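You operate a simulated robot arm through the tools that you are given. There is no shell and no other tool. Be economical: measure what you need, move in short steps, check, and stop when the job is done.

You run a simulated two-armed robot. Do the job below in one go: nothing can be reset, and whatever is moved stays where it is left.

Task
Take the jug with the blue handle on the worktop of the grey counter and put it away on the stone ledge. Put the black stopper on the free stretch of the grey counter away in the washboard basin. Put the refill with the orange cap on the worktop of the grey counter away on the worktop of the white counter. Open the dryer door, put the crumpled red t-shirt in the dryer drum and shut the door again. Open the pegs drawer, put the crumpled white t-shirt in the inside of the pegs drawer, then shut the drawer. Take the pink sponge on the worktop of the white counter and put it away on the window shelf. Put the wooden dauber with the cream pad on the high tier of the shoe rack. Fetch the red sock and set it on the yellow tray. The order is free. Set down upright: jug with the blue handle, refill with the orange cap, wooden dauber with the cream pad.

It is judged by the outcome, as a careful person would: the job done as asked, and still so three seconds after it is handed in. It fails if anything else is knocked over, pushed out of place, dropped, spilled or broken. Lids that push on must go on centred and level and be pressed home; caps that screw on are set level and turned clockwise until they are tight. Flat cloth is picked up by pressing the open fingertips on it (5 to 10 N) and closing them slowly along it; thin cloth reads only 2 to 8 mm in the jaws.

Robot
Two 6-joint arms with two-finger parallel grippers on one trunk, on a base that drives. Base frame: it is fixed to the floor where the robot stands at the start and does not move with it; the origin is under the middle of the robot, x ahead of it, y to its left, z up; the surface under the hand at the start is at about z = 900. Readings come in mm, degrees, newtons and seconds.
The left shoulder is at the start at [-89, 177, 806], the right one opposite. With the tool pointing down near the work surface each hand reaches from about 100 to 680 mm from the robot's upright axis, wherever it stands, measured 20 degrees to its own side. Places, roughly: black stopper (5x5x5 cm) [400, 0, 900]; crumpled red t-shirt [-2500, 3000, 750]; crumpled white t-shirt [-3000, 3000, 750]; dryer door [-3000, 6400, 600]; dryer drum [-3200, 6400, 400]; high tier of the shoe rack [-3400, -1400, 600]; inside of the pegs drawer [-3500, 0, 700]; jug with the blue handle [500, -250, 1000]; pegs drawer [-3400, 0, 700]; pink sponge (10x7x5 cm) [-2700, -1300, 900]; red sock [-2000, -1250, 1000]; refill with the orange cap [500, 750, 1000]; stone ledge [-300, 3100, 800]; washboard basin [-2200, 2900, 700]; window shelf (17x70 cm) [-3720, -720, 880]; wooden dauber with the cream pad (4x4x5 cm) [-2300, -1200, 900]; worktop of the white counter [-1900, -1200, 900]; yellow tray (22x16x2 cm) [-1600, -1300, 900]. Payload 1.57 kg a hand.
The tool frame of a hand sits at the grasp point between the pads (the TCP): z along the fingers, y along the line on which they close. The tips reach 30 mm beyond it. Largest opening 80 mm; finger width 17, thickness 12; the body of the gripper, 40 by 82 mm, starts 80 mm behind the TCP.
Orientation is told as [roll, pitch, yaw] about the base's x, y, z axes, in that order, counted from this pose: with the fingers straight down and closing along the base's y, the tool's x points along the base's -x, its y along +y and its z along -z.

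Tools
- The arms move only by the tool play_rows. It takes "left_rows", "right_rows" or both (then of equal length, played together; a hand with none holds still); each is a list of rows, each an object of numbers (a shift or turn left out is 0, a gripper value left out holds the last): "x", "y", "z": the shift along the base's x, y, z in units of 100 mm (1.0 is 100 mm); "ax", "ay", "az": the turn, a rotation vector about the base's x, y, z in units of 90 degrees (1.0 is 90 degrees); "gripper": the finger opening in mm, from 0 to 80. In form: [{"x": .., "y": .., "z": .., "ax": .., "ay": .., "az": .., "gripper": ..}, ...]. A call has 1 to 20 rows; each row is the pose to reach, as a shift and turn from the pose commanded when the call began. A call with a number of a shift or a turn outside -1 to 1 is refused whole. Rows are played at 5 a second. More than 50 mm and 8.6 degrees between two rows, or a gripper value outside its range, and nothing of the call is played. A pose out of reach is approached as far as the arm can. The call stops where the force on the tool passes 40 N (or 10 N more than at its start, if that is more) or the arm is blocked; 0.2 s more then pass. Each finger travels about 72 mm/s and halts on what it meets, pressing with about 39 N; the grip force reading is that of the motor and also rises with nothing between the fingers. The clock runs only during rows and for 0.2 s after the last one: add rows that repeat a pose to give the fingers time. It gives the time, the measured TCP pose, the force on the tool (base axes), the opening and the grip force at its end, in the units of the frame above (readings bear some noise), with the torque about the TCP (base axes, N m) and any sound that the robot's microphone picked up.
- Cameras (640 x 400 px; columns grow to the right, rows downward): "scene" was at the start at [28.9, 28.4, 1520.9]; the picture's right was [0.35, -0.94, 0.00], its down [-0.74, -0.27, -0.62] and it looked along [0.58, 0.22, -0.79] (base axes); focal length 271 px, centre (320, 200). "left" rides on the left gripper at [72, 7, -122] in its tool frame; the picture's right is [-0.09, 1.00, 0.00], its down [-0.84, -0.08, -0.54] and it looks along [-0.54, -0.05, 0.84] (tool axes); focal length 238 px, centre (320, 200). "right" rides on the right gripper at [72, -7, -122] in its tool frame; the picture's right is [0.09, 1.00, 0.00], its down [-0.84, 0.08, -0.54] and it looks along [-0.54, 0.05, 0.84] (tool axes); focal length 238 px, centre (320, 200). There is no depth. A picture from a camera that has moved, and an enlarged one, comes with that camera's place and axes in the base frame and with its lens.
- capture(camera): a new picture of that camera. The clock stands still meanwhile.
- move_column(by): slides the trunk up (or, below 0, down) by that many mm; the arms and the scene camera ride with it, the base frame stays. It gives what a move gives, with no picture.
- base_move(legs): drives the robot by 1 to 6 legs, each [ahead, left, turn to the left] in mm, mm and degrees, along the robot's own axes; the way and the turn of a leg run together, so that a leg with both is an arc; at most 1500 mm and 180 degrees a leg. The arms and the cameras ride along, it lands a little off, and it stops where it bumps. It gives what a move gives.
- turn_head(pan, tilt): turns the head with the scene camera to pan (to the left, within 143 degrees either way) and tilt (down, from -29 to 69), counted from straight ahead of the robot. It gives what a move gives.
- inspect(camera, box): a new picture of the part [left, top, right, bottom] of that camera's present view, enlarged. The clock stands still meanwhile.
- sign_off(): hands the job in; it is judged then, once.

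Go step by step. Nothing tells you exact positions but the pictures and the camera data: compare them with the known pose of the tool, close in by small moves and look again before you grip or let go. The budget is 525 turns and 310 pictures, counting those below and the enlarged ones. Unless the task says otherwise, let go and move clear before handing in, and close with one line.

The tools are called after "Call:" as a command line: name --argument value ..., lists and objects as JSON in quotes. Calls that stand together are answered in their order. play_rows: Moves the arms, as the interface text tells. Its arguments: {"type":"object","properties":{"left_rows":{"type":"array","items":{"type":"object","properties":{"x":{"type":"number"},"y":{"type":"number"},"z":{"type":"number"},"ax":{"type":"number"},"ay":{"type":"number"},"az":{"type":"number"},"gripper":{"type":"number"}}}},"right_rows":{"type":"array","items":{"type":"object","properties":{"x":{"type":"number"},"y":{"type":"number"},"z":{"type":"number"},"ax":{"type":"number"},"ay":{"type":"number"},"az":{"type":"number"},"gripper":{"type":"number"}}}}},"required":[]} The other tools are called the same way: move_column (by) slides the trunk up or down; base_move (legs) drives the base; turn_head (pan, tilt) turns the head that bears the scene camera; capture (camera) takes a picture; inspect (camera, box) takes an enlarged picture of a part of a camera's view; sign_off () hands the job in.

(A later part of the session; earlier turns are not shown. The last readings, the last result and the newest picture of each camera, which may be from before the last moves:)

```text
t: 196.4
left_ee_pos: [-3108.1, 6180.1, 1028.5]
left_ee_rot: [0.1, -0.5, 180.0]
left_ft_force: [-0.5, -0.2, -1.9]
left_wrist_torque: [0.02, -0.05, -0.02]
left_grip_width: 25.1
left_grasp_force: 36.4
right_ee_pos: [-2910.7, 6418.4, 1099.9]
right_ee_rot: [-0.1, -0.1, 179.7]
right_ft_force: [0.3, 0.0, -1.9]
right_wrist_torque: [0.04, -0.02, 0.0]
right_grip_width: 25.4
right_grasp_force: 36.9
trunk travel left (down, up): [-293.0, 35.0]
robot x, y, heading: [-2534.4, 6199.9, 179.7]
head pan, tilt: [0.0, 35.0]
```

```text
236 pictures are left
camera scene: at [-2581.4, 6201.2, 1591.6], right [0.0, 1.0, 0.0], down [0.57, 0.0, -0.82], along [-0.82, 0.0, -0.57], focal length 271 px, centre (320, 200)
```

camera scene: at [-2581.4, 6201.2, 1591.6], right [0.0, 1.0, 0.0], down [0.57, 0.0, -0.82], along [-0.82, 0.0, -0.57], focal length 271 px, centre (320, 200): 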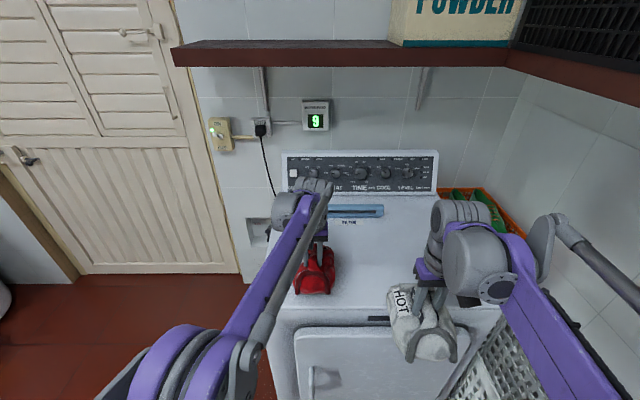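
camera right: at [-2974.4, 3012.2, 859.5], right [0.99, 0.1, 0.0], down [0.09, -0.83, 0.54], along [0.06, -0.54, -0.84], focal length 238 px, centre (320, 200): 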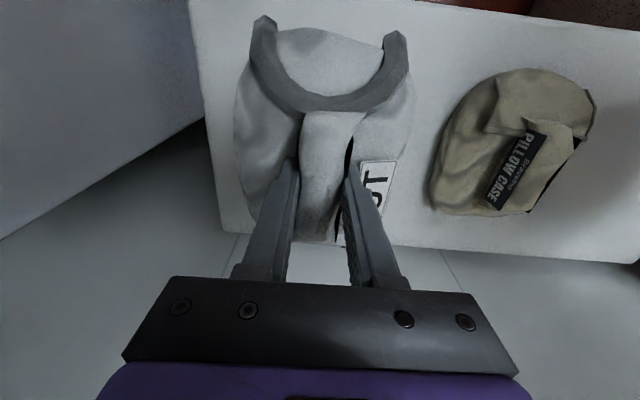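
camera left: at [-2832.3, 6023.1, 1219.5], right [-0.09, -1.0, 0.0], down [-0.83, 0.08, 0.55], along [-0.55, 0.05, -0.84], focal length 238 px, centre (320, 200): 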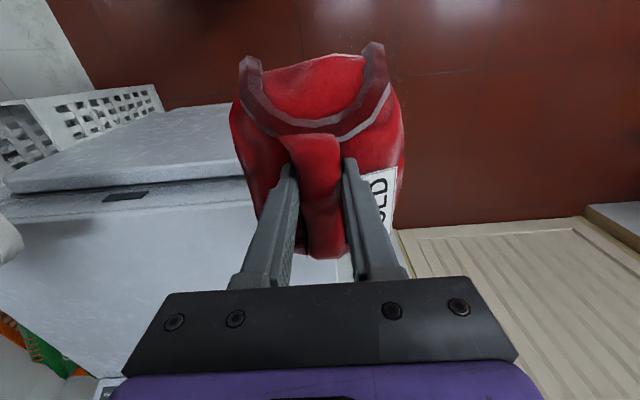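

Call:
play_rows --left_rows '[{"x": -0.35}, {"x": -0.7}, {"x": -0.7, "z": -0.2}, {"x": -0.7, "z": -0.35}, {"x": -0.7, "z": -0.35}]'

Call:
play_rows --left_rows '[{"z": -0.07}, {"z": -0.14}, {"z": -0.2}, {"z": -0.26}, {"z": -0.32}]'

Call:
capture --camera "left"

```text
t: 197.3
left_ee_pos: [-3176.2, 6178.1, 1007.1]
left_ee_rot: [0.1, -0.7, 179.9]
left_ft_force: [1.1, 0.1, 17.3]
left_wrist_torque: [0.02, -1.24, 0.01]
left_grip_width: 25.4
left_grasp_force: 36.8
right_ee_pos: [-2912.2, 6419.3, 1101.6]
right_ee_rot: [-0.1, -0.2, 179.8]
right_ft_force: [0.0, -1.4, -1.6]
right_wrist_torque: [0.02, -0.02, 0.0]
right_grip_width: 25.3
right_grasp_force: 37.0
trunk travel left (down, up): [-293.0, 35.0]
robot x, y, heading: [-2534.7, 6199.6, 179.8]
head pan, tilt: [0.0, 35.0]
stopped in row 4 (left hand): the force on the tool passed its limit at 60 N (the readings are from after the stop); the commanded pose is now the measured one
```

```text
t: 197.7
left_ee_pos: [-3176.1, 6178.8, 1006.4]
left_ee_rot: [0.1, -0.8, 179.9]
left_ft_force: [-4.2, -0.2, 25.5]
left_wrist_torque: [0.05, -1.36, 0.01]
left_grip_width: 25.3
left_grasp_force: 37.2
right_ee_pos: [-2910.9, 6421.3, 1101.6]
right_ee_rot: [0.0, -0.1, 179.8]
right_ft_force: [-0.3, 0.0, -1.7]
right_wrist_torque: [0.0, -0.06, 0.0]
right_grip_width: 25.5
right_grasp_force: 36.5
trunk travel left (down, up): [-293.0, 35.0]
robot x, y, heading: [-2535.2, 6195.8, 179.8]
head pan, tilt: [0.0, 35.0]
stopped in row 1 (left hand): the force on the tool passed its limit at 50 N (the readings are from after the stop); the commanded pose is now the measured one
```

```text
235 pictures are left
camera left: at [-3102.0, 6172.9, 1128.6], right [-0.09, -1.0, 0.0], down [-0.83, 0.08, 0.55], along [-0.55, 0.05, -0.83], focal length 238 px, centre (320, 200)
```

left: 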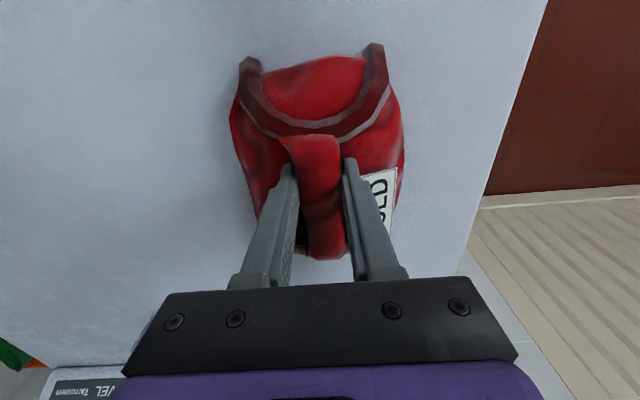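

It rests on the dryer top. I'll release and lift, then withdraw the left hand.

Call:
play_rows --left_rows '[{"z": 0.02}, {"z": 0.02, "gripper": 40}, {"z": 0.02, "gripper": 54}, {"z": 0.02, "gripper": 54}, {"z": 0.4}, {"z": 0.8}, {"z": 1.0, "x": 0.3}, {"z": 1.0, "x": 0.7}, {"z": 1.0, "x": 1.0}]'

Call:
play_rows --left_rows '[{"x": 0.4, "y": -0.2}, {"x": 0.8, "y": -0.4}, {"x": 1.0, "y": -0.6}]'

Call:
play_rows --left_rows '[{"x": 0.4, "y": -0.2}, {"x": 0.8, "y": -0.4}, {"x": 1.0, "y": -0.4}]'

Call:
turn_head --pan 0 --tilt 55

Call:
capture --camera "scene"

```text
t: 199.7
left_ee_pos: [-3077.3, 6175.9, 1104.7]
left_ee_rot: [0.0, -0.7, 179.9]
left_ft_force: [-0.3, -0.4, -0.8]
left_wrist_torque: [-0.04, 0.01, -0.02]
left_grip_width: 53.8
left_grasp_force: 0.1
left hand out of reach, approached as far as the arm can: row 6
right_ee_pos: [-2911.5, 6419.0, 1099.9]
right_ee_rot: [0.0, -0.1, 179.9]
right_ft_force: [0.3, 0.0, -1.9]
right_wrist_torque: [0.03, -0.04, 0.0]
right_grip_width: 25.7
right_grasp_force: 36.4
trunk travel left (down, up): [-293.0, 35.0]
robot x, y, heading: [-2533.6, 6198.5, 179.8]
head pan, tilt: [0.0, 35.0]
```

```text
t: 200.5
left_ee_pos: [-2976.8, 6117.2, 1104.1]
left_ee_rot: [0.0, -0.8, 179.9]
left_ft_force: [0.5, -0.6, 0.3]
left_wrist_torque: [0.01, -0.03, 0.01]
left_grip_width: 54.2
left_grasp_force: 0.0
right_ee_pos: [-2911.9, 6417.9, 1100.9]
right_ee_rot: [0.0, -0.1, 179.9]
right_ft_force: [0.5, 0.5, -1.1]
right_wrist_torque: [-0.04, -0.02, 0.02]
right_grip_width: 25.2
right_grasp_force: 36.4
trunk travel left (down, up): [-293.0, 35.0]
robot x, y, heading: [-2534.6, 6197.2, 179.9]
head pan, tilt: [0.0, 35.0]
```

```text
t: 201.3
left_ee_pos: [-2875.4, 6080.0, 1104.0]
left_ee_rot: [0.0, -0.8, 180.0]
left_ft_force: [-0.4, -1.3, -0.9]
left_wrist_torque: [-0.02, -0.03, 0.0]
left_grip_width: 54.3
left_grasp_force: 0.1
right_ee_pos: [-2912.1, 6419.0, 1100.7]
right_ee_rot: [0.0, -0.1, 179.8]
right_ft_force: [0.4, 0.0, -1.9]
right_wrist_torque: [-0.02, -0.03, -0.02]
right_grip_width: 25.5
right_grasp_force: 36.5
trunk travel left (down, up): [-293.0, 35.0]
robot x, y, heading: [-2537.8, 6200.4, 179.7]
head pan, tilt: [0.0, 35.0]
```

```text
t: 202.1
left_ee_pos: [-2876.1, 6079.7, 1104.3]
left_ee_rot: [0.0, -0.8, 179.9]
left_ft_force: [0.8, 1.0, -0.3]
left_wrist_torque: [-0.03, -0.03, 0.04]
left_grip_width: 54.0
left_grasp_force: 0.1
right_ee_pos: [-2911.5, 6419.0, 1099.9]
right_ee_rot: [-0.1, -0.1, 179.8]
right_ft_force: [0.0, -0.4, -0.8]
right_wrist_torque: [0.01, -0.02, -0.01]
right_grip_width: 25.4
right_grasp_force: 36.7
trunk travel left (down, up): [-293.0, 35.0]
robot x, y, heading: [-2534.0, 6193.0, 179.8]
head pan, tilt: [0.0, 55.0]
```

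```text
234 pictures are left
camera scene: at [-2565.8, 6201.1, 1563.4], right [0.0, 1.0, 0.0], down [0.82, 0.0, -0.57], along [-0.57, 0.0, -0.82], focal length 271 px, centre (320, 200)
```

scene: 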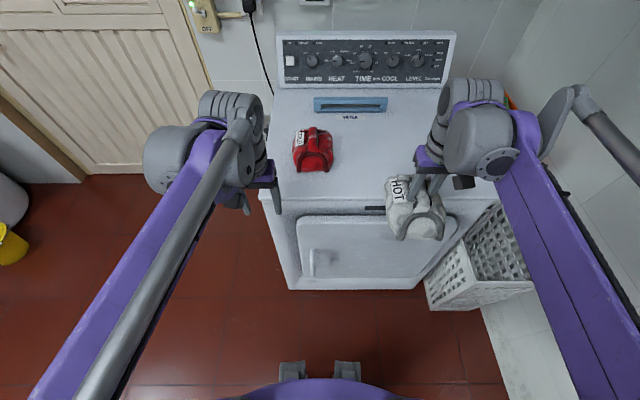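

The handle is near [-2955,6184,620]. I'll back off a little, turn the left hand to point forward, and lower the trunk while keeping the white shirt high.

Call:
base_move --legs '[[-150, 0, 0]]'

Call:
play_rows --left_rows '[{"ay": 0.083}, {"ay": 0.166}, {"ay": 0.25}, {"ay": 0.333}, {"ay": 0.416}, {"ay": 0.5}, {"ay": 0.583}, {"ay": 0.666}, {"ay": 0.75}, {"ay": 0.833}, {"ay": 0.916}, {"ay": 1.0}, {"ay": 1.0}]'

Call:
move_column --by -150

Call:
play_rows --right_rows '[{"z": 0.4}, {"z": 0.8}, {"z": 1.0}]' --left_rows '[{"z": -0.4}, {"z": -0.8}, {"z": -1.0}]'

Call:
capture --camera "scene"

Call:
capture --camera "left"

```text
t: 203.5
left_ee_pos: [-2730.8, 6079.8, 1103.5]
left_ee_rot: [0.0, -0.8, 179.8]
left_ft_force: [0.8, -0.6, 0.7]
left_wrist_torque: [0.0, 0.07, 0.0]
left_grip_width: 53.9
left_grasp_force: 0.0
right_ee_pos: [-2764.5, 6419.7, 1100.4]
right_ee_rot: [0.1, -0.1, 179.7]
right_ft_force: [0.2, -0.3, -1.5]
right_wrist_torque: [0.01, -0.02, 0.0]
right_grip_width: 25.4
right_grasp_force: 36.5
trunk travel left (down, up): [-293.0, 35.0]
robot x, y, heading: [-2388.8, 6198.5, 179.6]
head pan, tilt: [0.0, 55.0]
```

```text
t: 206.3
left_ee_pos: [-2728.9, 6079.8, 1104.2]
left_ee_rot: [169.4, -89.2, 10.6]
left_ft_force: [0.4, 0.7, -0.4]
left_wrist_torque: [0.03, 0.04, 0.01]
left_grip_width: 53.8
left_grasp_force: 0.0
right_ee_pos: [-2763.5, 6420.7, 1101.4]
right_ee_rot: [0.0, -0.1, 179.7]
right_ft_force: [-0.2, 0.7, -1.6]
right_wrist_torque: [-0.03, -0.03, 0.0]
right_grip_width: 25.2
right_grasp_force: 36.4
trunk travel left (down, up): [-293.0, 35.0]
robot x, y, heading: [-2389.1, 6199.9, 179.7]
head pan, tilt: [0.0, 55.0]
```

```text
t: 208.0
left_ee_pos: [-2729.5, 6080.0, 954.3]
left_ee_rot: [169.8, -89.1, 10.4]
left_ft_force: [-0.1, -0.4, -0.9]
left_wrist_torque: [0.01, 0.0, 0.01]
left_grip_width: 54.0
left_grasp_force: 0.1
right_ee_pos: [-2763.8, 6418.8, 951.4]
right_ee_rot: [0.0, -0.1, 179.7]
right_ft_force: [0.0, 0.6, -2.6]
right_wrist_torque: [-0.03, -0.03, 0.01]
right_grip_width: 25.1
right_grasp_force: 37.0
trunk travel left (down, up): [-143.0, 185.0]
robot x, y, heading: [-2385.0, 6196.2, 179.3]
head pan, tilt: [0.0, 55.0]
```

```text
t: 208.8
left_ee_pos: [-2731.9, 6080.4, 857.3]
left_ee_rot: [166.3, -89.3, 13.8]
left_ft_force: [0.0, 0.0, 0.6]
left_wrist_torque: [-0.01, 0.0, 0.03]
left_grip_width: 54.1
left_grasp_force: 0.2
left hand out of reach, approached as far as the arm can: row 3
right_ee_pos: [-2763.6, 6420.6, 1051.5]
right_ee_rot: [0.0, -0.1, 179.6]
right_ft_force: [1.0, -0.1, -1.2]
right_wrist_torque: [0.01, -0.02, -0.06]
right_grip_width: 25.3
right_grasp_force: 36.1
trunk travel left (down, up): [-143.0, 185.0]
robot x, y, heading: [-2387.3, 6203.5, 179.7]
head pan, tilt: [0.0, 55.0]
```

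```text
233 pictures are left
camera scene: at [-2429.4, 6200.6, 1411.1], right [0.01, 1.0, 0.0], down [0.82, 0.0, -0.57], along [-0.57, 0.0, -0.82], focal length 271 px, centre (320, 200)
```

scene: 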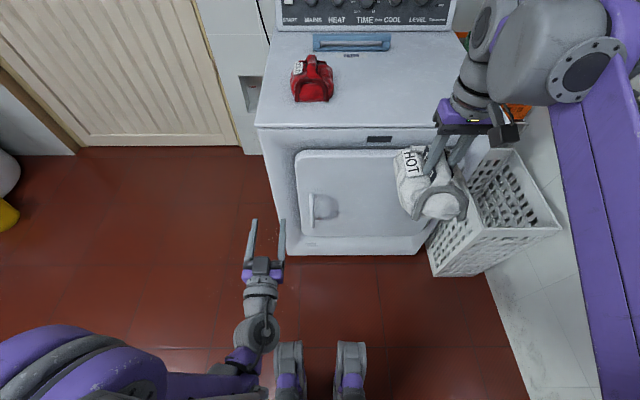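

```text
232 pictures are left
camera left: at [-2609.9, 6074.6, 784.6], right [0.0, -1.0, 0.1], down [0.55, 0.08, 0.83], along [-0.83, 0.05, 0.55], focal length 238 px, centre (320, 200)
```

left: 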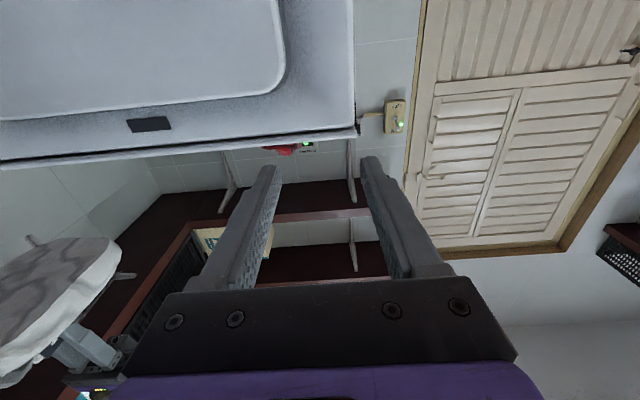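

I'll zoom in on the handle to see its shape.

Call:
inspect --camera "scene" --box '[260, 140, 400, 260]'

```text
3.33 times, centred on (330, 200) of scene
camera zoom: at [-2429.4, 6200.6, 1411.1], right [0.01, 1.0, 0.0], down [0.82, 0.0, -0.57], along [-0.57, 0.0, -0.82], focal length 902 px, centre (287, 200)
```

zoom: 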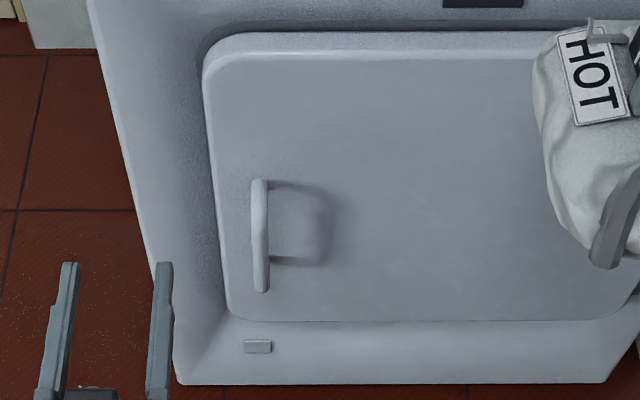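

The handle is a vertical bar at y≈6172, z 480–700, x≈-2940. I'll bring the left hand in front of it.

Call:
play_rows --left_rows '[{"x": -0.25, "y": 0.25, "z": -0.2}, {"x": -0.5, "y": 0.5, "z": -0.4}, {"x": -0.7, "y": 0.75, "z": -0.6}, {"x": -0.9, "y": 0.92, "z": -0.9}]'

Call:
play_rows --left_rows '[{"z": -0.4}, {"z": -0.8}, {"z": -1.0}, {"z": -1.0}]'

Call:
play_rows --left_rows '[{"z": -0.3}, {"z": -0.6}, {"z": -0.6}]'

Call:
capture --camera "scene"

Call:
capture --camera "left"

```text
t: 209.8
left_ee_pos: [-2837.9, 6177.6, 787.1]
left_ee_rot: [163.4, -89.4, 16.7]
left_ft_force: [0.3, -0.3, -0.2]
left_wrist_torque: [0.0, 0.0, 0.0]
left_grip_width: 54.4
left_grasp_force: 0.0
left hand out of reach, approached as far as the arm can: row 1, 2, 3, 4
right_ee_pos: [-2765.8, 6420.3, 1050.2]
right_ee_rot: [0.1, -0.1, 179.7]
right_ft_force: [-0.5, -0.5, -1.7]
right_wrist_torque: [-0.03, 0.0, 0.02]
right_grip_width: 25.1
right_grasp_force: 37.0
trunk travel left (down, up): [-143.0, 185.0]
robot x, y, heading: [-2385.6, 6196.4, 179.6]
head pan, tilt: [0.0, 55.0]
```

```text
t: 210.8
left_ee_pos: [-2888.6, 6198.3, 724.4]
left_ee_rot: [167.3, -89.2, 12.8]
left_ft_force: [0.1, -0.5, -0.6]
left_wrist_torque: [-0.02, 0.0, 0.0]
left_grip_width: 53.9
left_grasp_force: 0.0
left hand out of reach, approached as far as the arm can: row 1, 2, 3, 4
right_ee_pos: [-2763.9, 6419.2, 1052.5]
right_ee_rot: [-0.1, -0.1, 179.7]
right_ft_force: [0.0, -1.0, -1.7]
right_wrist_torque: [0.0, -0.01, 0.02]
right_grip_width: 25.8
right_grasp_force: 36.6
trunk travel left (down, up): [-143.0, 185.0]
robot x, y, heading: [-2386.9, 6198.3, 179.9]
head pan, tilt: [0.0, 55.0]
```

```text
t: 211.6
left_ee_pos: [-2912.8, 6208.7, 679.2]
left_ee_rot: [167.1, -89.3, 12.9]
left_ft_force: [0.3, -0.1, 0.3]
left_wrist_torque: [0.01, 0.0, 0.01]
left_grip_width: 53.9
left_grasp_force: 0.0
left hand out of reach, approached as far as the arm can: row 1, 2, 3
right_ee_pos: [-2764.1, 6420.6, 1051.2]
right_ee_rot: [0.0, 0.0, 179.6]
right_ft_force: [-0.9, 0.0, -1.5]
right_wrist_torque: [-0.01, 0.01, -0.01]
right_grip_width: 25.3
right_grasp_force: 36.6
trunk travel left (down, up): [-143.0, 185.0]
robot x, y, heading: [-2386.8, 6197.3, 179.8]
head pan, tilt: [0.0, 55.0]
```

```text
230 pictures are left
camera scene: at [-2429.0, 6200.5, 1411.1], right [0.01, 1.0, 0.0], down [0.82, 0.0, -0.57], along [-0.57, 0.0, -0.82], focal length 271 px, centre (320, 200)
```

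scene: 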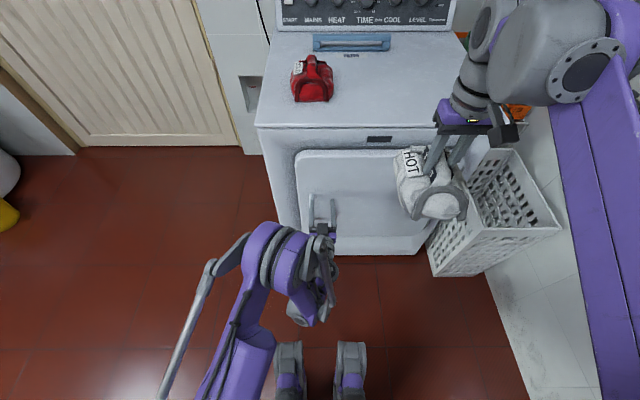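

```text
229 pictures are left
camera left: at [-2790.2, 6203.0, 606.5], right [0.0, -1.0, 0.1], down [0.55, 0.08, 0.83], along [-0.83, 0.05, 0.55], focal length 238 px, centre (320, 200)
```

left: 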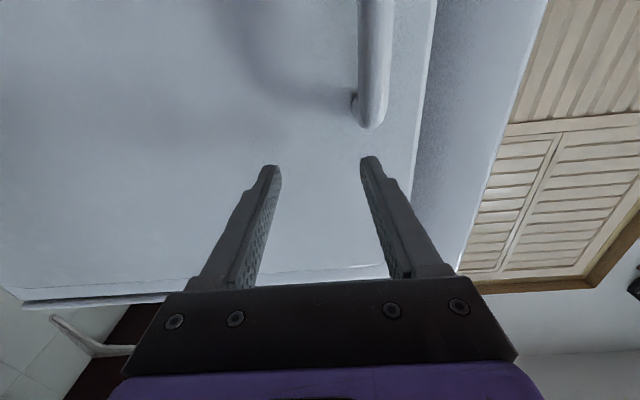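

The arm can't go lower with the hand level at this trunk height. I'll raise the command back, then lower the trunk.

Call:
play_rows --left_rows '[{"z": 0.2}, {"z": 0.4}, {"z": 0.6}, {"z": 0.8}]'

Call:
move_column --by -120

Call:
capture --camera "left"

```text
t: 212.6
left_ee_pos: [-2912.8, 6206.8, 760.6]
left_ee_rot: [168.5, -89.2, 11.6]
left_ft_force: [-0.7, 0.2, 0.3]
left_wrist_torque: [-0.01, -0.01, 0.02]
left_grip_width: 53.9
left_grasp_force: 0.0
right_ee_pos: [-2764.7, 6420.0, 1051.9]
right_ee_rot: [0.1, -0.2, 179.7]
right_ft_force: [-0.4, -0.4, -1.3]
right_wrist_torque: [0.01, 0.0, 0.0]
right_grip_width: 25.3
right_grasp_force: 37.0
trunk travel left (down, up): [-143.0, 185.0]
robot x, y, heading: [-2385.7, 6197.2, 179.6]
head pan, tilt: [0.0, 55.0]
```

```text
t: 213.8
left_ee_pos: [-2911.9, 6207.8, 660.7]
left_ee_rot: [136.0, -88.0, 44.2]
left_ft_force: [0.1, 1.4, 19.8]
left_wrist_torque: [-0.66, 0.55, -0.08]
left_grip_width: 52.5
left_grasp_force: 0.1
right_ee_pos: [-2766.9, 6419.3, 946.5]
right_ee_rot: [0.1, 0.0, 179.7]
right_ft_force: [-0.5, -0.4, -0.7]
right_wrist_torque: [0.01, -0.04, 0.01]
right_grip_width: 25.3
right_grasp_force: 36.5
trunk travel left (down, up): [-40.0, 287.0]
robot x, y, heading: [-2385.0, 6198.2, 179.8]
head pan, tilt: [0.0, 55.0]
stopped: the force on the tool passed its limit at 75 N (the readings are from after the stop); the commanded pose is now the measured one
```

```text
228 pictures are left
camera left: at [-2791.6, 6201.6, 586.7], right [0.01, -0.99, 0.12], down [0.56, 0.1, 0.82], along [-0.83, 0.06, 0.56], focal length 238 px, centre (320, 200)
```

left: 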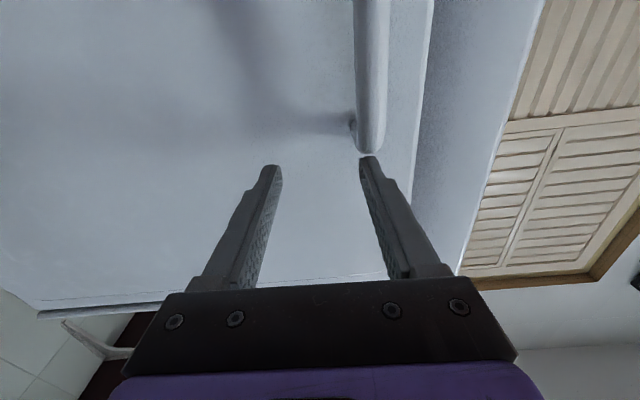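

The finger touched the top end of the bar, which tells me the bar is at y≈6175 with its top at z≈650. I'll back away, shift sideways, and lower.

Call:
play_rows --left_rows '[{"z": 0.15}, {"z": 0.15, "x": 0.3}, {"z": 0.15, "x": 0.6}, {"z": 0.15, "x": 0.6, "y": -0.33}, {"z": 0.15, "x": 0.6, "y": -0.33}]'

Call:
move_column --by -40

Call:
play_rows --left_rows '[{"z": -0.1}, {"z": -0.3}, {"z": -0.45}, {"z": -0.45}]'

Call:
capture --camera "left"

Call:
capture --camera "scene"

```text
t: 215.0
left_ee_pos: [-2855.8, 6176.6, 675.6]
left_ee_rot: [137.9, -88.3, 42.4]
left_ft_force: [0.0, 0.0, -0.3]
left_wrist_torque: [0.0, 0.02, -0.02]
left_grip_width: 54.2
left_grasp_force: 0.0
right_ee_pos: [-2766.1, 6420.4, 948.0]
right_ee_rot: [0.0, 0.0, 179.6]
right_ft_force: [0.5, 0.7, -2.2]
right_wrist_torque: [-0.02, -0.02, -0.01]
right_grip_width: 25.3
right_grasp_force: 36.9
trunk travel left (down, up): [-40.0, 287.0]
robot x, y, heading: [-2387.5, 6196.4, 179.9]
head pan, tilt: [0.0, 55.0]
```

```text
t: 215.8
left_ee_pos: [-2853.1, 6175.3, 634.7]
left_ee_rot: [137.8, -88.3, 42.5]
left_ft_force: [1.0, 0.0, 0.3]
left_wrist_torque: [-0.01, -0.05, 0.0]
left_grip_width: 53.9
left_grasp_force: 0.1
right_ee_pos: [-2766.4, 6419.7, 906.5]
right_ee_rot: [-0.1, -0.1, 179.6]
right_ft_force: [0.0, 0.0, -1.6]
right_wrist_torque: [0.02, -0.01, -0.04]
right_grip_width: 25.3
right_grasp_force: 36.8
trunk travel left (down, up): [0.0, 327.0]
robot x, y, heading: [-2388.0, 6201.8, 179.8]
head pan, tilt: [0.0, 55.0]
```

```text
t: 216.8
left_ee_pos: [-2871.9, 6181.8, 612.0]
left_ee_rot: [137.1, -88.3, 43.2]
left_ft_force: [0.5, 0.3, 0.0]
left_wrist_torque: [0.02, 0.03, 0.01]
left_grip_width: 54.0
left_grasp_force: 0.0
left hand out of reach, approached as far as the arm can: row 1, 2, 3, 4
right_ee_pos: [-2766.9, 6419.5, 906.4]
right_ee_rot: [0.0, 0.0, 179.7]
right_ft_force: [-0.5, -0.5, -1.8]
right_wrist_torque: [-0.02, 0.02, 0.01]
right_grip_width: 25.3
right_grasp_force: 37.2
trunk travel left (down, up): [0.0, 327.0]
robot x, y, heading: [-2387.3, 6199.1, 179.9]
head pan, tilt: [0.0, 55.0]
```

```text
227 pictures are left
camera left: at [-2751.5, 6174.8, 538.4], right [0.01, -0.99, 0.11], down [0.56, 0.1, 0.82], along [-0.83, 0.06, 0.56], focal length 238 px, centre (320, 200)
```

left: 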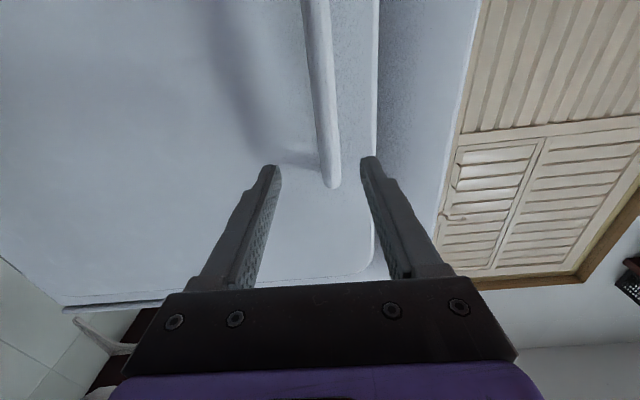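

```text
226 pictures are left
camera scene: at [-2470.1, 6200.8, 1266.1], right [0.01, 1.0, 0.0], down [0.82, 0.0, -0.57], along [-0.57, 0.0, -0.82], focal length 271 px, centre (320, 200)
```

scene: 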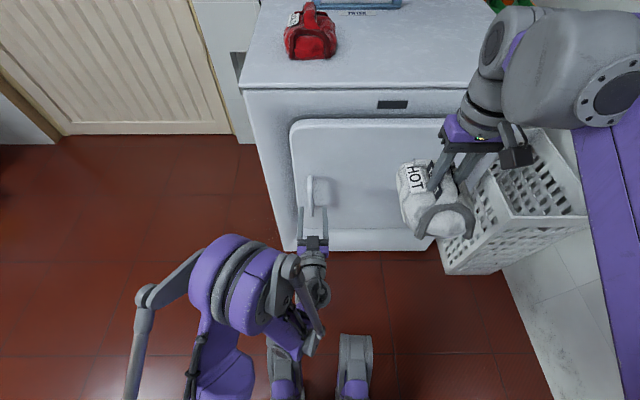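

The bar is between the fingers in line. I'll advance and close on it.

Call:
play_rows --left_rows '[{"x": -0.3}, {"x": -0.6}, {"x": -0.85}, {"x": -0.85}]'

Call:
capture --camera "left"

```text
t: 217.8
left_ee_pos: [-2953.4, 6180.6, 611.5]
left_ee_rot: [138.0, -88.4, 42.1]
left_ft_force: [6.6, -1.1, 4.2]
left_wrist_torque: [0.12, 0.03, -0.18]
left_grip_width: 52.7
left_grasp_force: 0.1
right_ee_pos: [-2764.4, 6419.5, 908.3]
right_ee_rot: [0.0, -0.1, 179.7]
right_ft_force: [0.0, 0.1, -2.2]
right_wrist_torque: [0.01, -0.04, -0.02]
right_grip_width: 25.2
right_grasp_force: 36.9
trunk travel left (down, up): [0.0, 327.0]
robot x, y, heading: [-2390.6, 6196.1, 179.7]
head pan, tilt: [0.0, 55.0]
stopped in row 4 (left hand): the force on the tool passed its limit at 43 N (the readings are from after the stop); the commanded pose is now the measured one
```

```text
225 pictures are left
camera left: at [-2832.8, 6175.0, 537.1], right [0.0, -0.99, 0.11], down [0.56, 0.09, 0.82], along [-0.83, 0.06, 0.56], focal length 238 px, centre (320, 200)
```

left: 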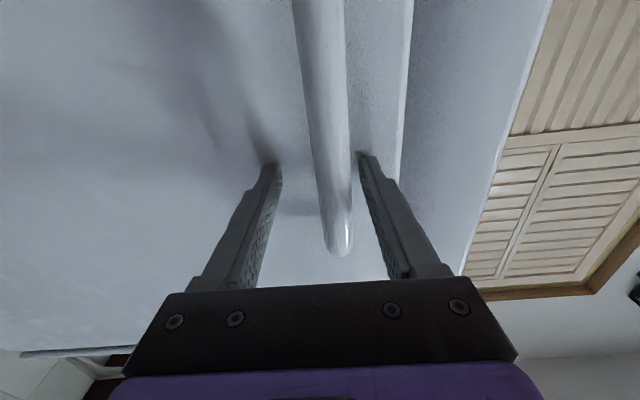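

Fingertips touch the door face and the bar sits between them. I'll ease back slightly and close.

Call:
play_rows --left_rows '[{"x": 0.05}, {"x": 0.08, "gripper": 40}, {"x": 0.08, "gripper": 25}, {"x": 0.08, "gripper": 12}, {"x": 0.08, "gripper": 5}, {"x": 0.08, "gripper": 5}]'

```text
t: 219.2
left_ee_pos: [-2946.0, 6180.1, 611.2]
left_ee_rot: [139.9, -88.4, 40.4]
left_ft_force: [2.4, -27.7, -2.5]
left_wrist_torque: [0.26, 0.18, -0.13]
left_grip_width: 29.1
left_grasp_force: 13.5
right_ee_pos: [-2766.8, 6417.2, 906.9]
right_ee_rot: [-0.1, 0.0, 179.8]
right_ft_force: [0.3, 0.0, -1.8]
right_wrist_torque: [-0.01, 0.0, 0.0]
right_grip_width: 25.3
right_grasp_force: 36.5
trunk travel left (down, up): [0.0, 327.0]
robot x, y, heading: [-2387.3, 6200.9, 179.8]
head pan, tilt: [0.0, 55.0]
```

Call:
play_rows --left_rows '[{"y": -0.03}, {"y": -0.06}, {"y": -0.06}, {"y": -0.06}]'

Call:
capture --camera "left"

```text
t: 220.2
left_ee_pos: [-2946.5, 6175.8, 610.7]
left_ee_rot: [136.5, -88.6, 43.6]
left_ft_force: [1.8, -19.7, -7.6]
left_wrist_torque: [0.25, 0.0, -0.1]
left_grip_width: 22.3
left_grasp_force: 9.7
right_ee_pos: [-2766.2, 6419.6, 907.0]
right_ee_rot: [-0.3, 0.0, 179.7]
right_ft_force: [-0.7, -0.2, -1.7]
right_wrist_torque: [0.01, -0.03, 0.0]
right_grip_width: 25.2
right_grasp_force: 36.8
trunk travel left (down, up): [0.0, 327.0]
robot x, y, heading: [-2383.2, 6198.0, 179.6]
head pan, tilt: [0.0, 55.0]
```

```text
224 pictures are left
camera left: at [-2825.3, 6168.7, 536.8], right [0.0, -0.99, 0.11], down [0.56, 0.09, 0.82], along [-0.83, 0.06, 0.55], focal length 238 px, centre (320, 200)
```

left: 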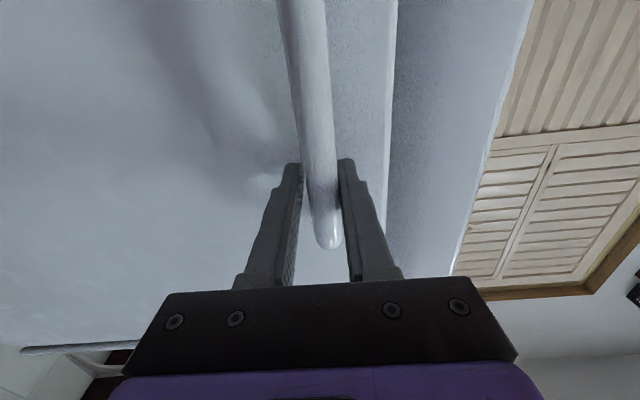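

The bar is gripped. I'll shift slightly to centre and pull the door open by backing the base a little.

Call:
play_rows --left_rows '[{"y": -0.04, "gripper": 2}, {"y": -0.04, "gripper": 2}, {"y": -0.04, "gripper": 2}]'

Call:
base_move --legs '[[-60, 0, 0]]'

Call:
capture --camera "scene"

```text
t: 221.0
left_ee_pos: [-2946.9, 6171.6, 610.4]
left_ee_rot: [136.2, -88.5, 43.9]
left_ft_force: [0.3, -2.8, -2.0]
left_wrist_torque: [0.62, -0.08, -0.03]
left_grip_width: 18.0
left_grasp_force: 33.0
right_ee_pos: [-2765.4, 6419.6, 906.1]
right_ee_rot: [0.1, -0.1, 179.7]
right_ft_force: [0.5, 0.1, -1.8]
right_wrist_torque: [0.0, 0.01, 0.02]
right_grip_width: 25.1
right_grasp_force: 37.2
trunk travel left (down, up): [0.0, 327.0]
robot x, y, heading: [-2385.7, 6198.8, 179.8]
head pan, tilt: [0.0, 55.0]
```

```text
t: 222.1
left_ee_pos: [-2897.3, 6182.8, 609.7]
left_ee_rot: [132.0, -88.6, 46.8]
left_ft_force: [-0.1, 1.3, 8.6]
left_wrist_torque: [0.59, -0.08, -0.08]
left_grip_width: 17.8
left_grasp_force: 32.8
right_ee_pos: [-2714.4, 6421.4, 907.0]
right_ee_rot: [-0.1, 0.1, 179.5]
right_ft_force: [-1.3, 0.1, -0.9]
right_wrist_torque: [0.01, 0.01, 0.03]
right_grip_width: 25.5
right_grasp_force: 36.1
trunk travel left (down, up): [0.0, 327.0]
robot x, y, heading: [-2339.2, 6199.4, 179.7]
head pan, tilt: [0.0, 55.0]
stopped in leg 1: the force on the tool passed its limit at 47 N (the readings are from after the stop); the commanded pose is now the measured one
```

```text
223 pictures are left
camera scene: at [-2419.5, 6201.4, 1266.1], right [0.01, 1.0, 0.0], down [0.82, -0.01, -0.57], along [-0.57, 0.0, -0.82], focal length 271 px, centre (320, 200)
```

scene: 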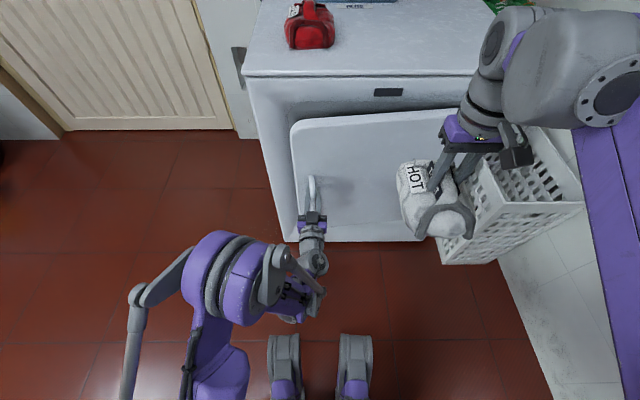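

The door is opening. I'll lift the white shirt clear of its path and keep backing along the door's arc.

Call:
play_rows --right_rows '[{"z": 0.4}, {"z": 0.8}, {"z": 1.0, "x": 0.2}, {"z": 1.0, "x": 0.5}]'

Call:
base_move --legs '[[-50, -14, 0]]'

Call:
base_move --legs '[[-50, -18, 0]]'

Call:
capture --camera "scene"

```text
t: 223.1
left_ee_pos: [-2896.4, 6183.6, 610.8]
left_ee_rot: [129.9, -88.6, 49.2]
left_ft_force: [1.2, 2.9, 17.9]
left_wrist_torque: [0.59, -0.51, -0.17]
left_grip_width: 17.9
left_grasp_force: 32.5
right_ee_pos: [-2663.9, 6421.8, 1006.4]
right_ee_rot: [0.0, 0.0, 179.7]
right_ft_force: [-0.2, 0.1, -1.7]
right_wrist_torque: [0.0, -0.06, 0.0]
right_grip_width: 25.3
right_grasp_force: 36.9
trunk travel left (down, up): [0.0, 327.0]
robot x, y, heading: [-2336.4, 6197.4, 179.8]
head pan, tilt: [0.0, 55.0]
```

```text
t: 224.0
left_ee_pos: [-2847.7, 6195.5, 609.3]
left_ee_rot: [126.0, -88.5, 52.8]
left_ft_force: [-0.9, 6.3, -7.2]
left_wrist_torque: [0.51, 0.01, -0.07]
left_grip_width: 17.6
left_grasp_force: 32.6
right_ee_pos: [-2616.3, 6435.1, 1005.5]
right_ee_rot: [0.0, 0.1, 179.6]
right_ft_force: [0.7, 0.5, -1.8]
right_wrist_torque: [-0.01, -0.03, 0.01]
right_grip_width: 25.3
right_grasp_force: 36.9
trunk travel left (down, up): [0.0, 327.0]
robot x, y, heading: [-2288.6, 6208.9, 179.8]
head pan, tilt: [0.0, 55.0]
```

```text
t: 224.9
left_ee_pos: [-2798.0, 6216.7, 608.6]
left_ee_rot: [123.7, -88.6, 55.0]
left_ft_force: [-9.3, 22.5, 1.7]
left_wrist_torque: [0.57, 0.09, 0.1]
left_grip_width: 17.9
left_grasp_force: 32.3
right_ee_pos: [-2567.0, 6453.8, 1006.1]
right_ee_rot: [-0.1, 0.0, 179.5]
right_ft_force: [0.6, -0.2, -1.0]
right_wrist_torque: [-0.01, -0.05, -0.01]
right_grip_width: 25.4
right_grasp_force: 36.9
trunk travel left (down, up): [0.0, 327.0]
robot x, y, heading: [-2236.2, 6230.5, 179.2]
head pan, tilt: [0.0, 55.0]
```

```text
222 pictures are left
camera scene: at [-2321.1, 6234.4, 1266.1], right [0.01, 1.0, 0.0], down [0.82, -0.01, -0.57], along [-0.57, 0.0, -0.82], focal length 271 px, centre (320, 200)
```

scene: 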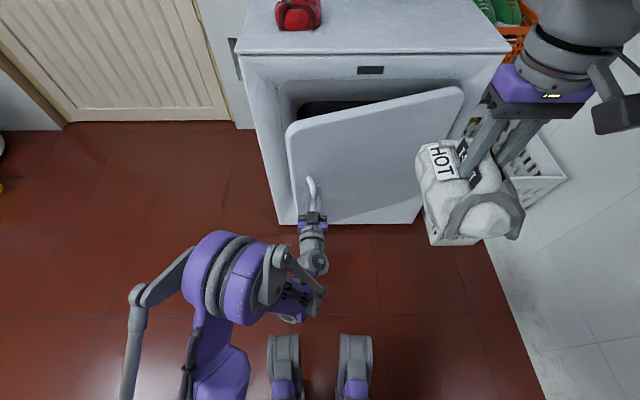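

Door is about 25° open; hinge fits at about [-2990,6620]. I'll continue along the arc.

Call:
base_move --legs '[[-55, -30, 0], [-50, -38, 0]]'

Call:
base_move --legs '[[-46, -47, 0]]'

Call:
capture --camera "scene"

```text
t: 226.5
left_ee_pos: [-2694.2, 6283.3, 608.6]
left_ee_rot: [122.1, -88.5, 56.1]
left_ft_force: [-17.8, 19.8, -0.6]
left_wrist_torque: [0.6, 0.13, 0.22]
left_grip_width: 17.9
left_grasp_force: 32.0
right_ee_pos: [-2461.2, 6521.3, 1003.8]
right_ee_rot: [0.0, 0.1, 179.5]
right_ft_force: [-0.4, -0.8, -1.2]
right_wrist_torque: [-0.03, 0.02, 0.01]
right_grip_width: 25.4
right_grasp_force: 36.2
trunk travel left (down, up): [0.0, 327.0]
robot x, y, heading: [-2132.9, 6293.5, 179.5]
head pan, tilt: [0.0, 55.0]
```

```text
t: 227.8
left_ee_pos: [-2648.7, 6327.6, 608.2]
left_ee_rot: [132.6, -89.0, 45.7]
left_ft_force: [3.6, -4.5, -11.8]
left_wrist_torque: [0.68, 0.09, 0.09]
left_grip_width: 18.0
left_grasp_force: 32.6
right_ee_pos: [-2415.8, 6559.6, 1005.2]
right_ee_rot: [-0.2, 0.2, 179.2]
right_ft_force: [-0.1, -0.1, -2.6]
right_wrist_torque: [0.0, 0.0, 0.03]
right_grip_width: 25.4
right_grasp_force: 36.6
trunk travel left (down, up): [0.0, 327.0]
robot x, y, heading: [-2083.9, 6335.4, 179.5]
head pan, tilt: [0.0, 55.0]
stopped in leg 1: the robot was blocked; the commanded pose is now the measured one
```

```text
221 pictures are left
camera scene: at [-2172.2, 6338.9, 1265.9], right [0.01, 1.0, 0.0], down [0.82, -0.01, -0.57], along [-0.57, 0.01, -0.82], focal length 271 px, centre (320, 200)
```

scene: 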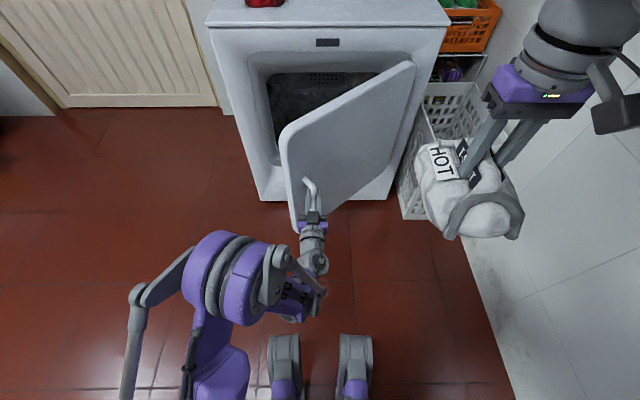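

The door is ~50° open and the base met something behind. I'll release the handle and look behind before proceeding.

Call:
play_rows --left_rows '[{"gripper": 30}, {"gripper": 54}, {"gripper": 54}]'

Call:
turn_head --pan -120 --tilt 40

Call:
capture --camera "scene"

```text
t: 228.6
left_ee_pos: [-2647.8, 6326.5, 608.4]
left_ee_rot: [130.9, -88.7, 47.5]
left_ft_force: [-0.5, -0.2, 0.8]
left_wrist_torque: [0.0, 0.02, -0.01]
left_grip_width: 54.1
left_grasp_force: 0.0
right_ee_pos: [-2414.5, 6559.7, 1005.7]
right_ee_rot: [-0.2, 0.3, 179.3]
right_ft_force: [-0.5, -0.4, -1.5]
right_wrist_torque: [-0.02, 0.0, -0.01]
right_grip_width: 25.2
right_grasp_force: 36.5
trunk travel left (down, up): [0.0, 327.0]
robot x, y, heading: [-2086.9, 6337.2, 179.1]
head pan, tilt: [0.0, 55.0]
```

```text
t: 230.6
left_ee_pos: [-2647.7, 6327.5, 608.5]
left_ee_rot: [131.6, -88.9, 46.6]
left_ft_force: [0.2, 0.3, -0.9]
left_wrist_torque: [-0.01, -0.01, -0.02]
left_grip_width: 53.9
left_grasp_force: 0.1
right_ee_pos: [-2415.3, 6560.3, 1006.3]
right_ee_rot: [-0.3, 0.2, 179.3]
right_ft_force: [0.0, 0.2, -1.8]
right_wrist_torque: [-0.01, 0.0, 0.0]
right_grip_width: 25.2
right_grasp_force: 36.3
trunk travel left (down, up): [0.0, 327.0]
robot x, y, heading: [-2088.2, 6337.3, 179.3]
head pan, tilt: [-120.0, 40.0]
```

```text
220 pictures are left
camera scene: at [-2056.4, 6409.7, 1287.2], right [0.86, -0.51, 0.0], down [-0.33, -0.55, -0.77], along [0.39, 0.66, -0.64], focal length 271 px, centre (320, 200)
```

scene: 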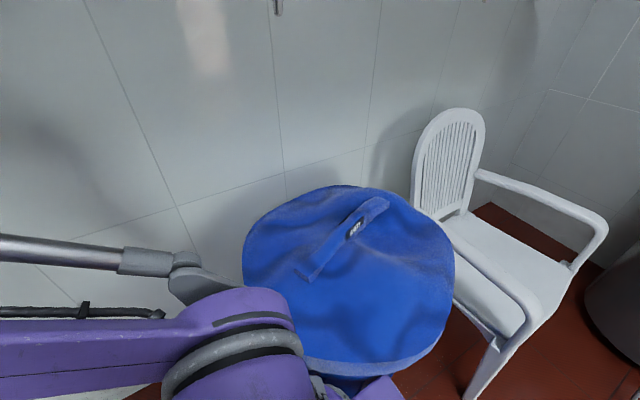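

My right shoulder is right by the blue bin, so that's what I touched. I'll free the hand by sliding up off the bar with the trunk, then move away from the bin.

Call:
move_column --by 110

Call:
base_move --legs '[[0, 120, 0]]'

Call:
capture --camera "scene"

Call:
turn_head --pan 0 --tilt 50

Call:
capture --camera "scene"

```text
t: 231.2
left_ee_pos: [-2648.3, 6327.1, 632.3]
left_ee_rot: [-79.7, -89.7, -102.6]
left_ft_force: [4.0, -5.1, -26.4]
left_wrist_torque: [0.85, -0.77, -0.05]
left_grip_width: 58.9
left_grasp_force: 2.8
right_ee_pos: [-2413.6, 6556.5, 1035.9]
right_ee_rot: [-0.3, 0.3, 179.1]
right_ft_force: [-0.4, -0.5, -0.5]
right_wrist_torque: [0.07, -0.05, 0.0]
right_grip_width: 25.1
right_grasp_force: 36.7
trunk travel left (down, up): [-29.0, 299.0]
robot x, y, heading: [-2085.0, 6338.3, 179.0]
head pan, tilt: [-120.0, 40.0]
stopped: the force on the tool passed its limit at 84 N (the readings are from after the stop); the commanded pose is now the measured one
```

```text
t: 232.9
left_ee_pos: [-2648.0, 6208.9, 634.5]
left_ee_rot: [145.1, -89.6, 32.6]
left_ft_force: [-0.2, 0.6, -0.2]
left_wrist_torque: [0.02, 0.01, 0.01]
left_grip_width: 54.0
left_grasp_force: 0.0
right_ee_pos: [-2412.7, 6441.7, 1033.8]
right_ee_rot: [0.1, 0.0, 179.1]
right_ft_force: [-0.8, 0.5, -1.4]
right_wrist_torque: [0.04, -0.03, -0.03]
right_grip_width: 25.2
right_grasp_force: 37.0
trunk travel left (down, up): [-29.0, 299.0]
robot x, y, heading: [-2087.2, 6213.8, 179.0]
head pan, tilt: [-120.0, 40.0]
```

```text
219 pictures are left
camera scene: at [-2050.6, 6291.9, 1309.4], right [0.86, -0.51, 0.0], down [-0.33, -0.55, -0.77], along [0.39, 0.66, -0.64], focal length 271 px, centre (320, 200)
```

scene: 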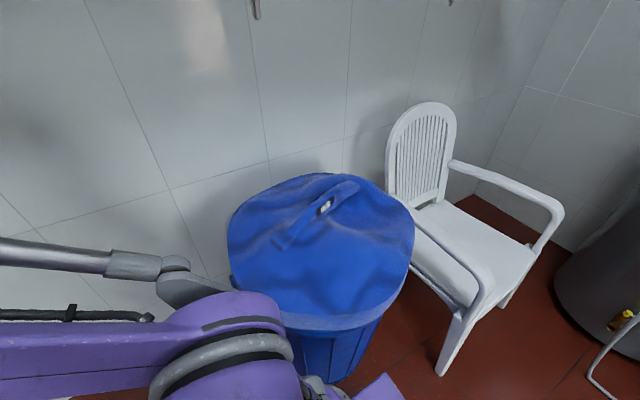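

```text
t: 234.9
left_ee_pos: [-2648.2, 6209.0, 635.3]
left_ee_rot: [143.4, -89.6, 34.4]
left_ft_force: [-0.1, -0.4, -0.6]
left_wrist_torque: [0.04, 0.01, 0.04]
left_grip_width: 53.8
left_grasp_force: 0.0
right_ee_pos: [-2412.2, 6443.0, 1035.0]
right_ee_rot: [0.0, 0.0, 179.1]
right_ft_force: [-0.1, -0.2, -2.0]
right_wrist_torque: [0.03, 0.0, 0.05]
right_grip_width: 25.4
right_grasp_force: 36.9
trunk travel left (down, up): [-29.0, 299.0]
robot x, y, heading: [-2091.3, 6220.3, 179.3]
head pan, tilt: [0.0, 50.0]
```

```text
218 pictures are left
camera scene: at [-2171.3, 6220.5, 1295.2], right [0.02, 1.0, 0.0], down [0.77, -0.01, -0.64], along [-0.64, 0.01, -0.77], focal length 271 px, centre (320, 200)
```

scene: 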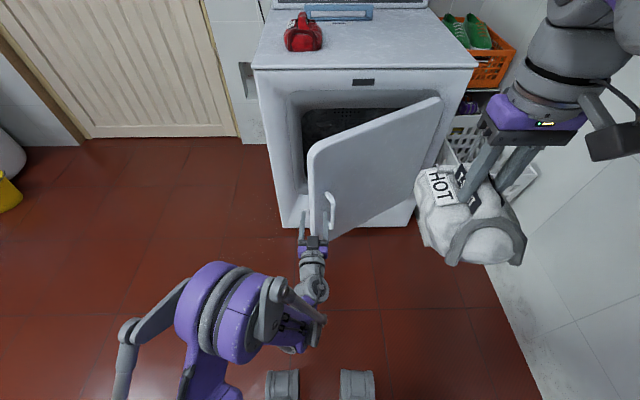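

The hand slid off and the door is about 35° open. I'll close the fingers, go around the door's edge on the inside, and push it further open.

Call:
play_rows --left_rows '[{"gripper": 20}, {"gripper": 0}, {"gripper": 0}]'

Call:
base_move --legs '[[0, 130, 0]]'

Call:
capture --camera "scene"

```text
t: 235.7
left_ee_pos: [-2648.6, 6208.7, 635.3]
left_ee_rot: [143.5, -89.6, 34.4]
left_ft_force: [0.2, 0.3, -0.3]
left_wrist_torque: [0.0, 0.0, -0.02]
left_grip_width: 0.1
left_grasp_force: 20.9
right_ee_pos: [-2412.5, 6442.4, 1034.5]
right_ee_rot: [0.0, 0.0, 179.1]
right_ft_force: [-0.2, -0.9, -1.7]
right_wrist_torque: [-0.03, -0.01, -0.06]
right_grip_width: 25.5
right_grasp_force: 36.7
trunk travel left (down, up): [-29.0, 299.0]
robot x, y, heading: [-2086.4, 6216.3, 178.9]
head pan, tilt: [0.0, 50.0]
```

```text
t: 237.5
left_ee_pos: [-2650.5, 6075.8, 635.3]
left_ee_rot: [145.2, -89.6, 32.7]
left_ft_force: [0.5, 0.0, 0.1]
left_wrist_torque: [0.0, -0.01, -0.01]
left_grip_width: 0.0
left_grasp_force: 21.6
right_ee_pos: [-2415.6, 6309.2, 1034.5]
right_ee_rot: [-0.1, -0.1, 179.2]
right_ft_force: [0.1, 0.1, -1.1]
right_wrist_torque: [0.01, -0.01, -0.01]
right_grip_width: 25.4
right_grasp_force: 36.7
trunk travel left (down, up): [-29.0, 299.0]
robot x, y, heading: [-2090.4, 6087.9, 179.4]
head pan, tilt: [0.0, 50.0]
```

```text
217 pictures are left
camera scene: at [-2173.3, 6088.4, 1295.1], right [0.01, 1.0, 0.0], down [0.77, -0.01, -0.64], along [-0.64, 0.01, -0.77], focal length 271 px, centre (320, 200)
```

scene: 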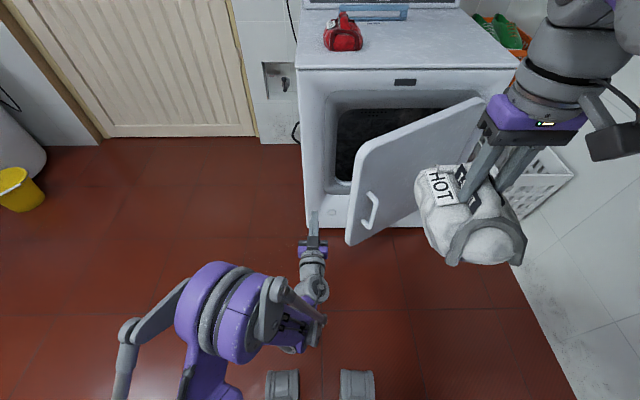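

Call:
base_move --legs '[[170, 0, 0]]'

Call:
base_move --legs '[[0, -180, 0]]'

Call:
capture --camera "scene"

```text
t: 239.0
left_ee_pos: [-2819.9, 6082.6, 634.5]
left_ee_rot: [140.8, -89.5, 36.8]
left_ft_force: [0.3, -1.1, -0.6]
left_wrist_torque: [0.01, -0.02, -0.01]
left_grip_width: 0.0
left_grasp_force: 21.7
right_ee_pos: [-2584.6, 6311.8, 1034.6]
right_ee_rot: [0.0, 0.0, 178.9]
right_ft_force: [-0.4, -0.5, -1.5]
right_wrist_torque: [-0.03, -0.07, 0.02]
right_grip_width: 25.5
right_grasp_force: 36.7
trunk travel left (down, up): [-29.0, 299.0]
robot x, y, heading: [-2260.0, 6087.7, 178.9]
head pan, tilt: [0.0, 50.0]
```

```text
t: 240.4
left_ee_pos: [-2818.1, 6156.4, 633.8]
left_ee_rot: [155.2, -89.5, 22.9]
left_ft_force: [0.7, 0.2, 0.0]
left_wrist_torque: [-0.02, 0.0, 0.0]
left_grip_width: 0.0
left_grasp_force: 21.1
right_ee_pos: [-2582.8, 6392.8, 1034.0]
right_ee_rot: [0.0, 0.1, 178.8]
right_ft_force: [0.8, -0.4, -1.8]
right_wrist_torque: [0.02, -0.02, -0.03]
right_grip_width: 25.5
right_grasp_force: 36.8
trunk travel left (down, up): [-29.0, 299.0]
robot x, y, heading: [-2257.6, 6163.3, 178.9]
head pan, tilt: [0.0, 50.0]
stopped in leg 1: the force on the tool passed its limit at 58 N (the readings are from after the stop); the commanded pose is now the measured one
```

```text
216 pictures are left
camera scene: at [-2342.4, 6169.2, 1295.2], right [0.02, 1.0, 0.0], down [0.77, -0.02, -0.64], along [-0.64, 0.01, -0.77], focal length 271 px, centre (320, 200)
```

scene: 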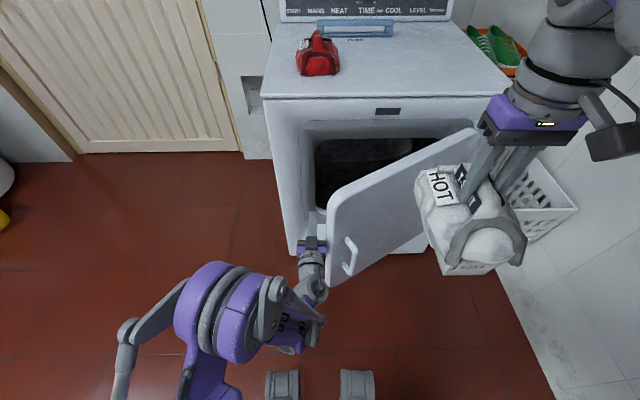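

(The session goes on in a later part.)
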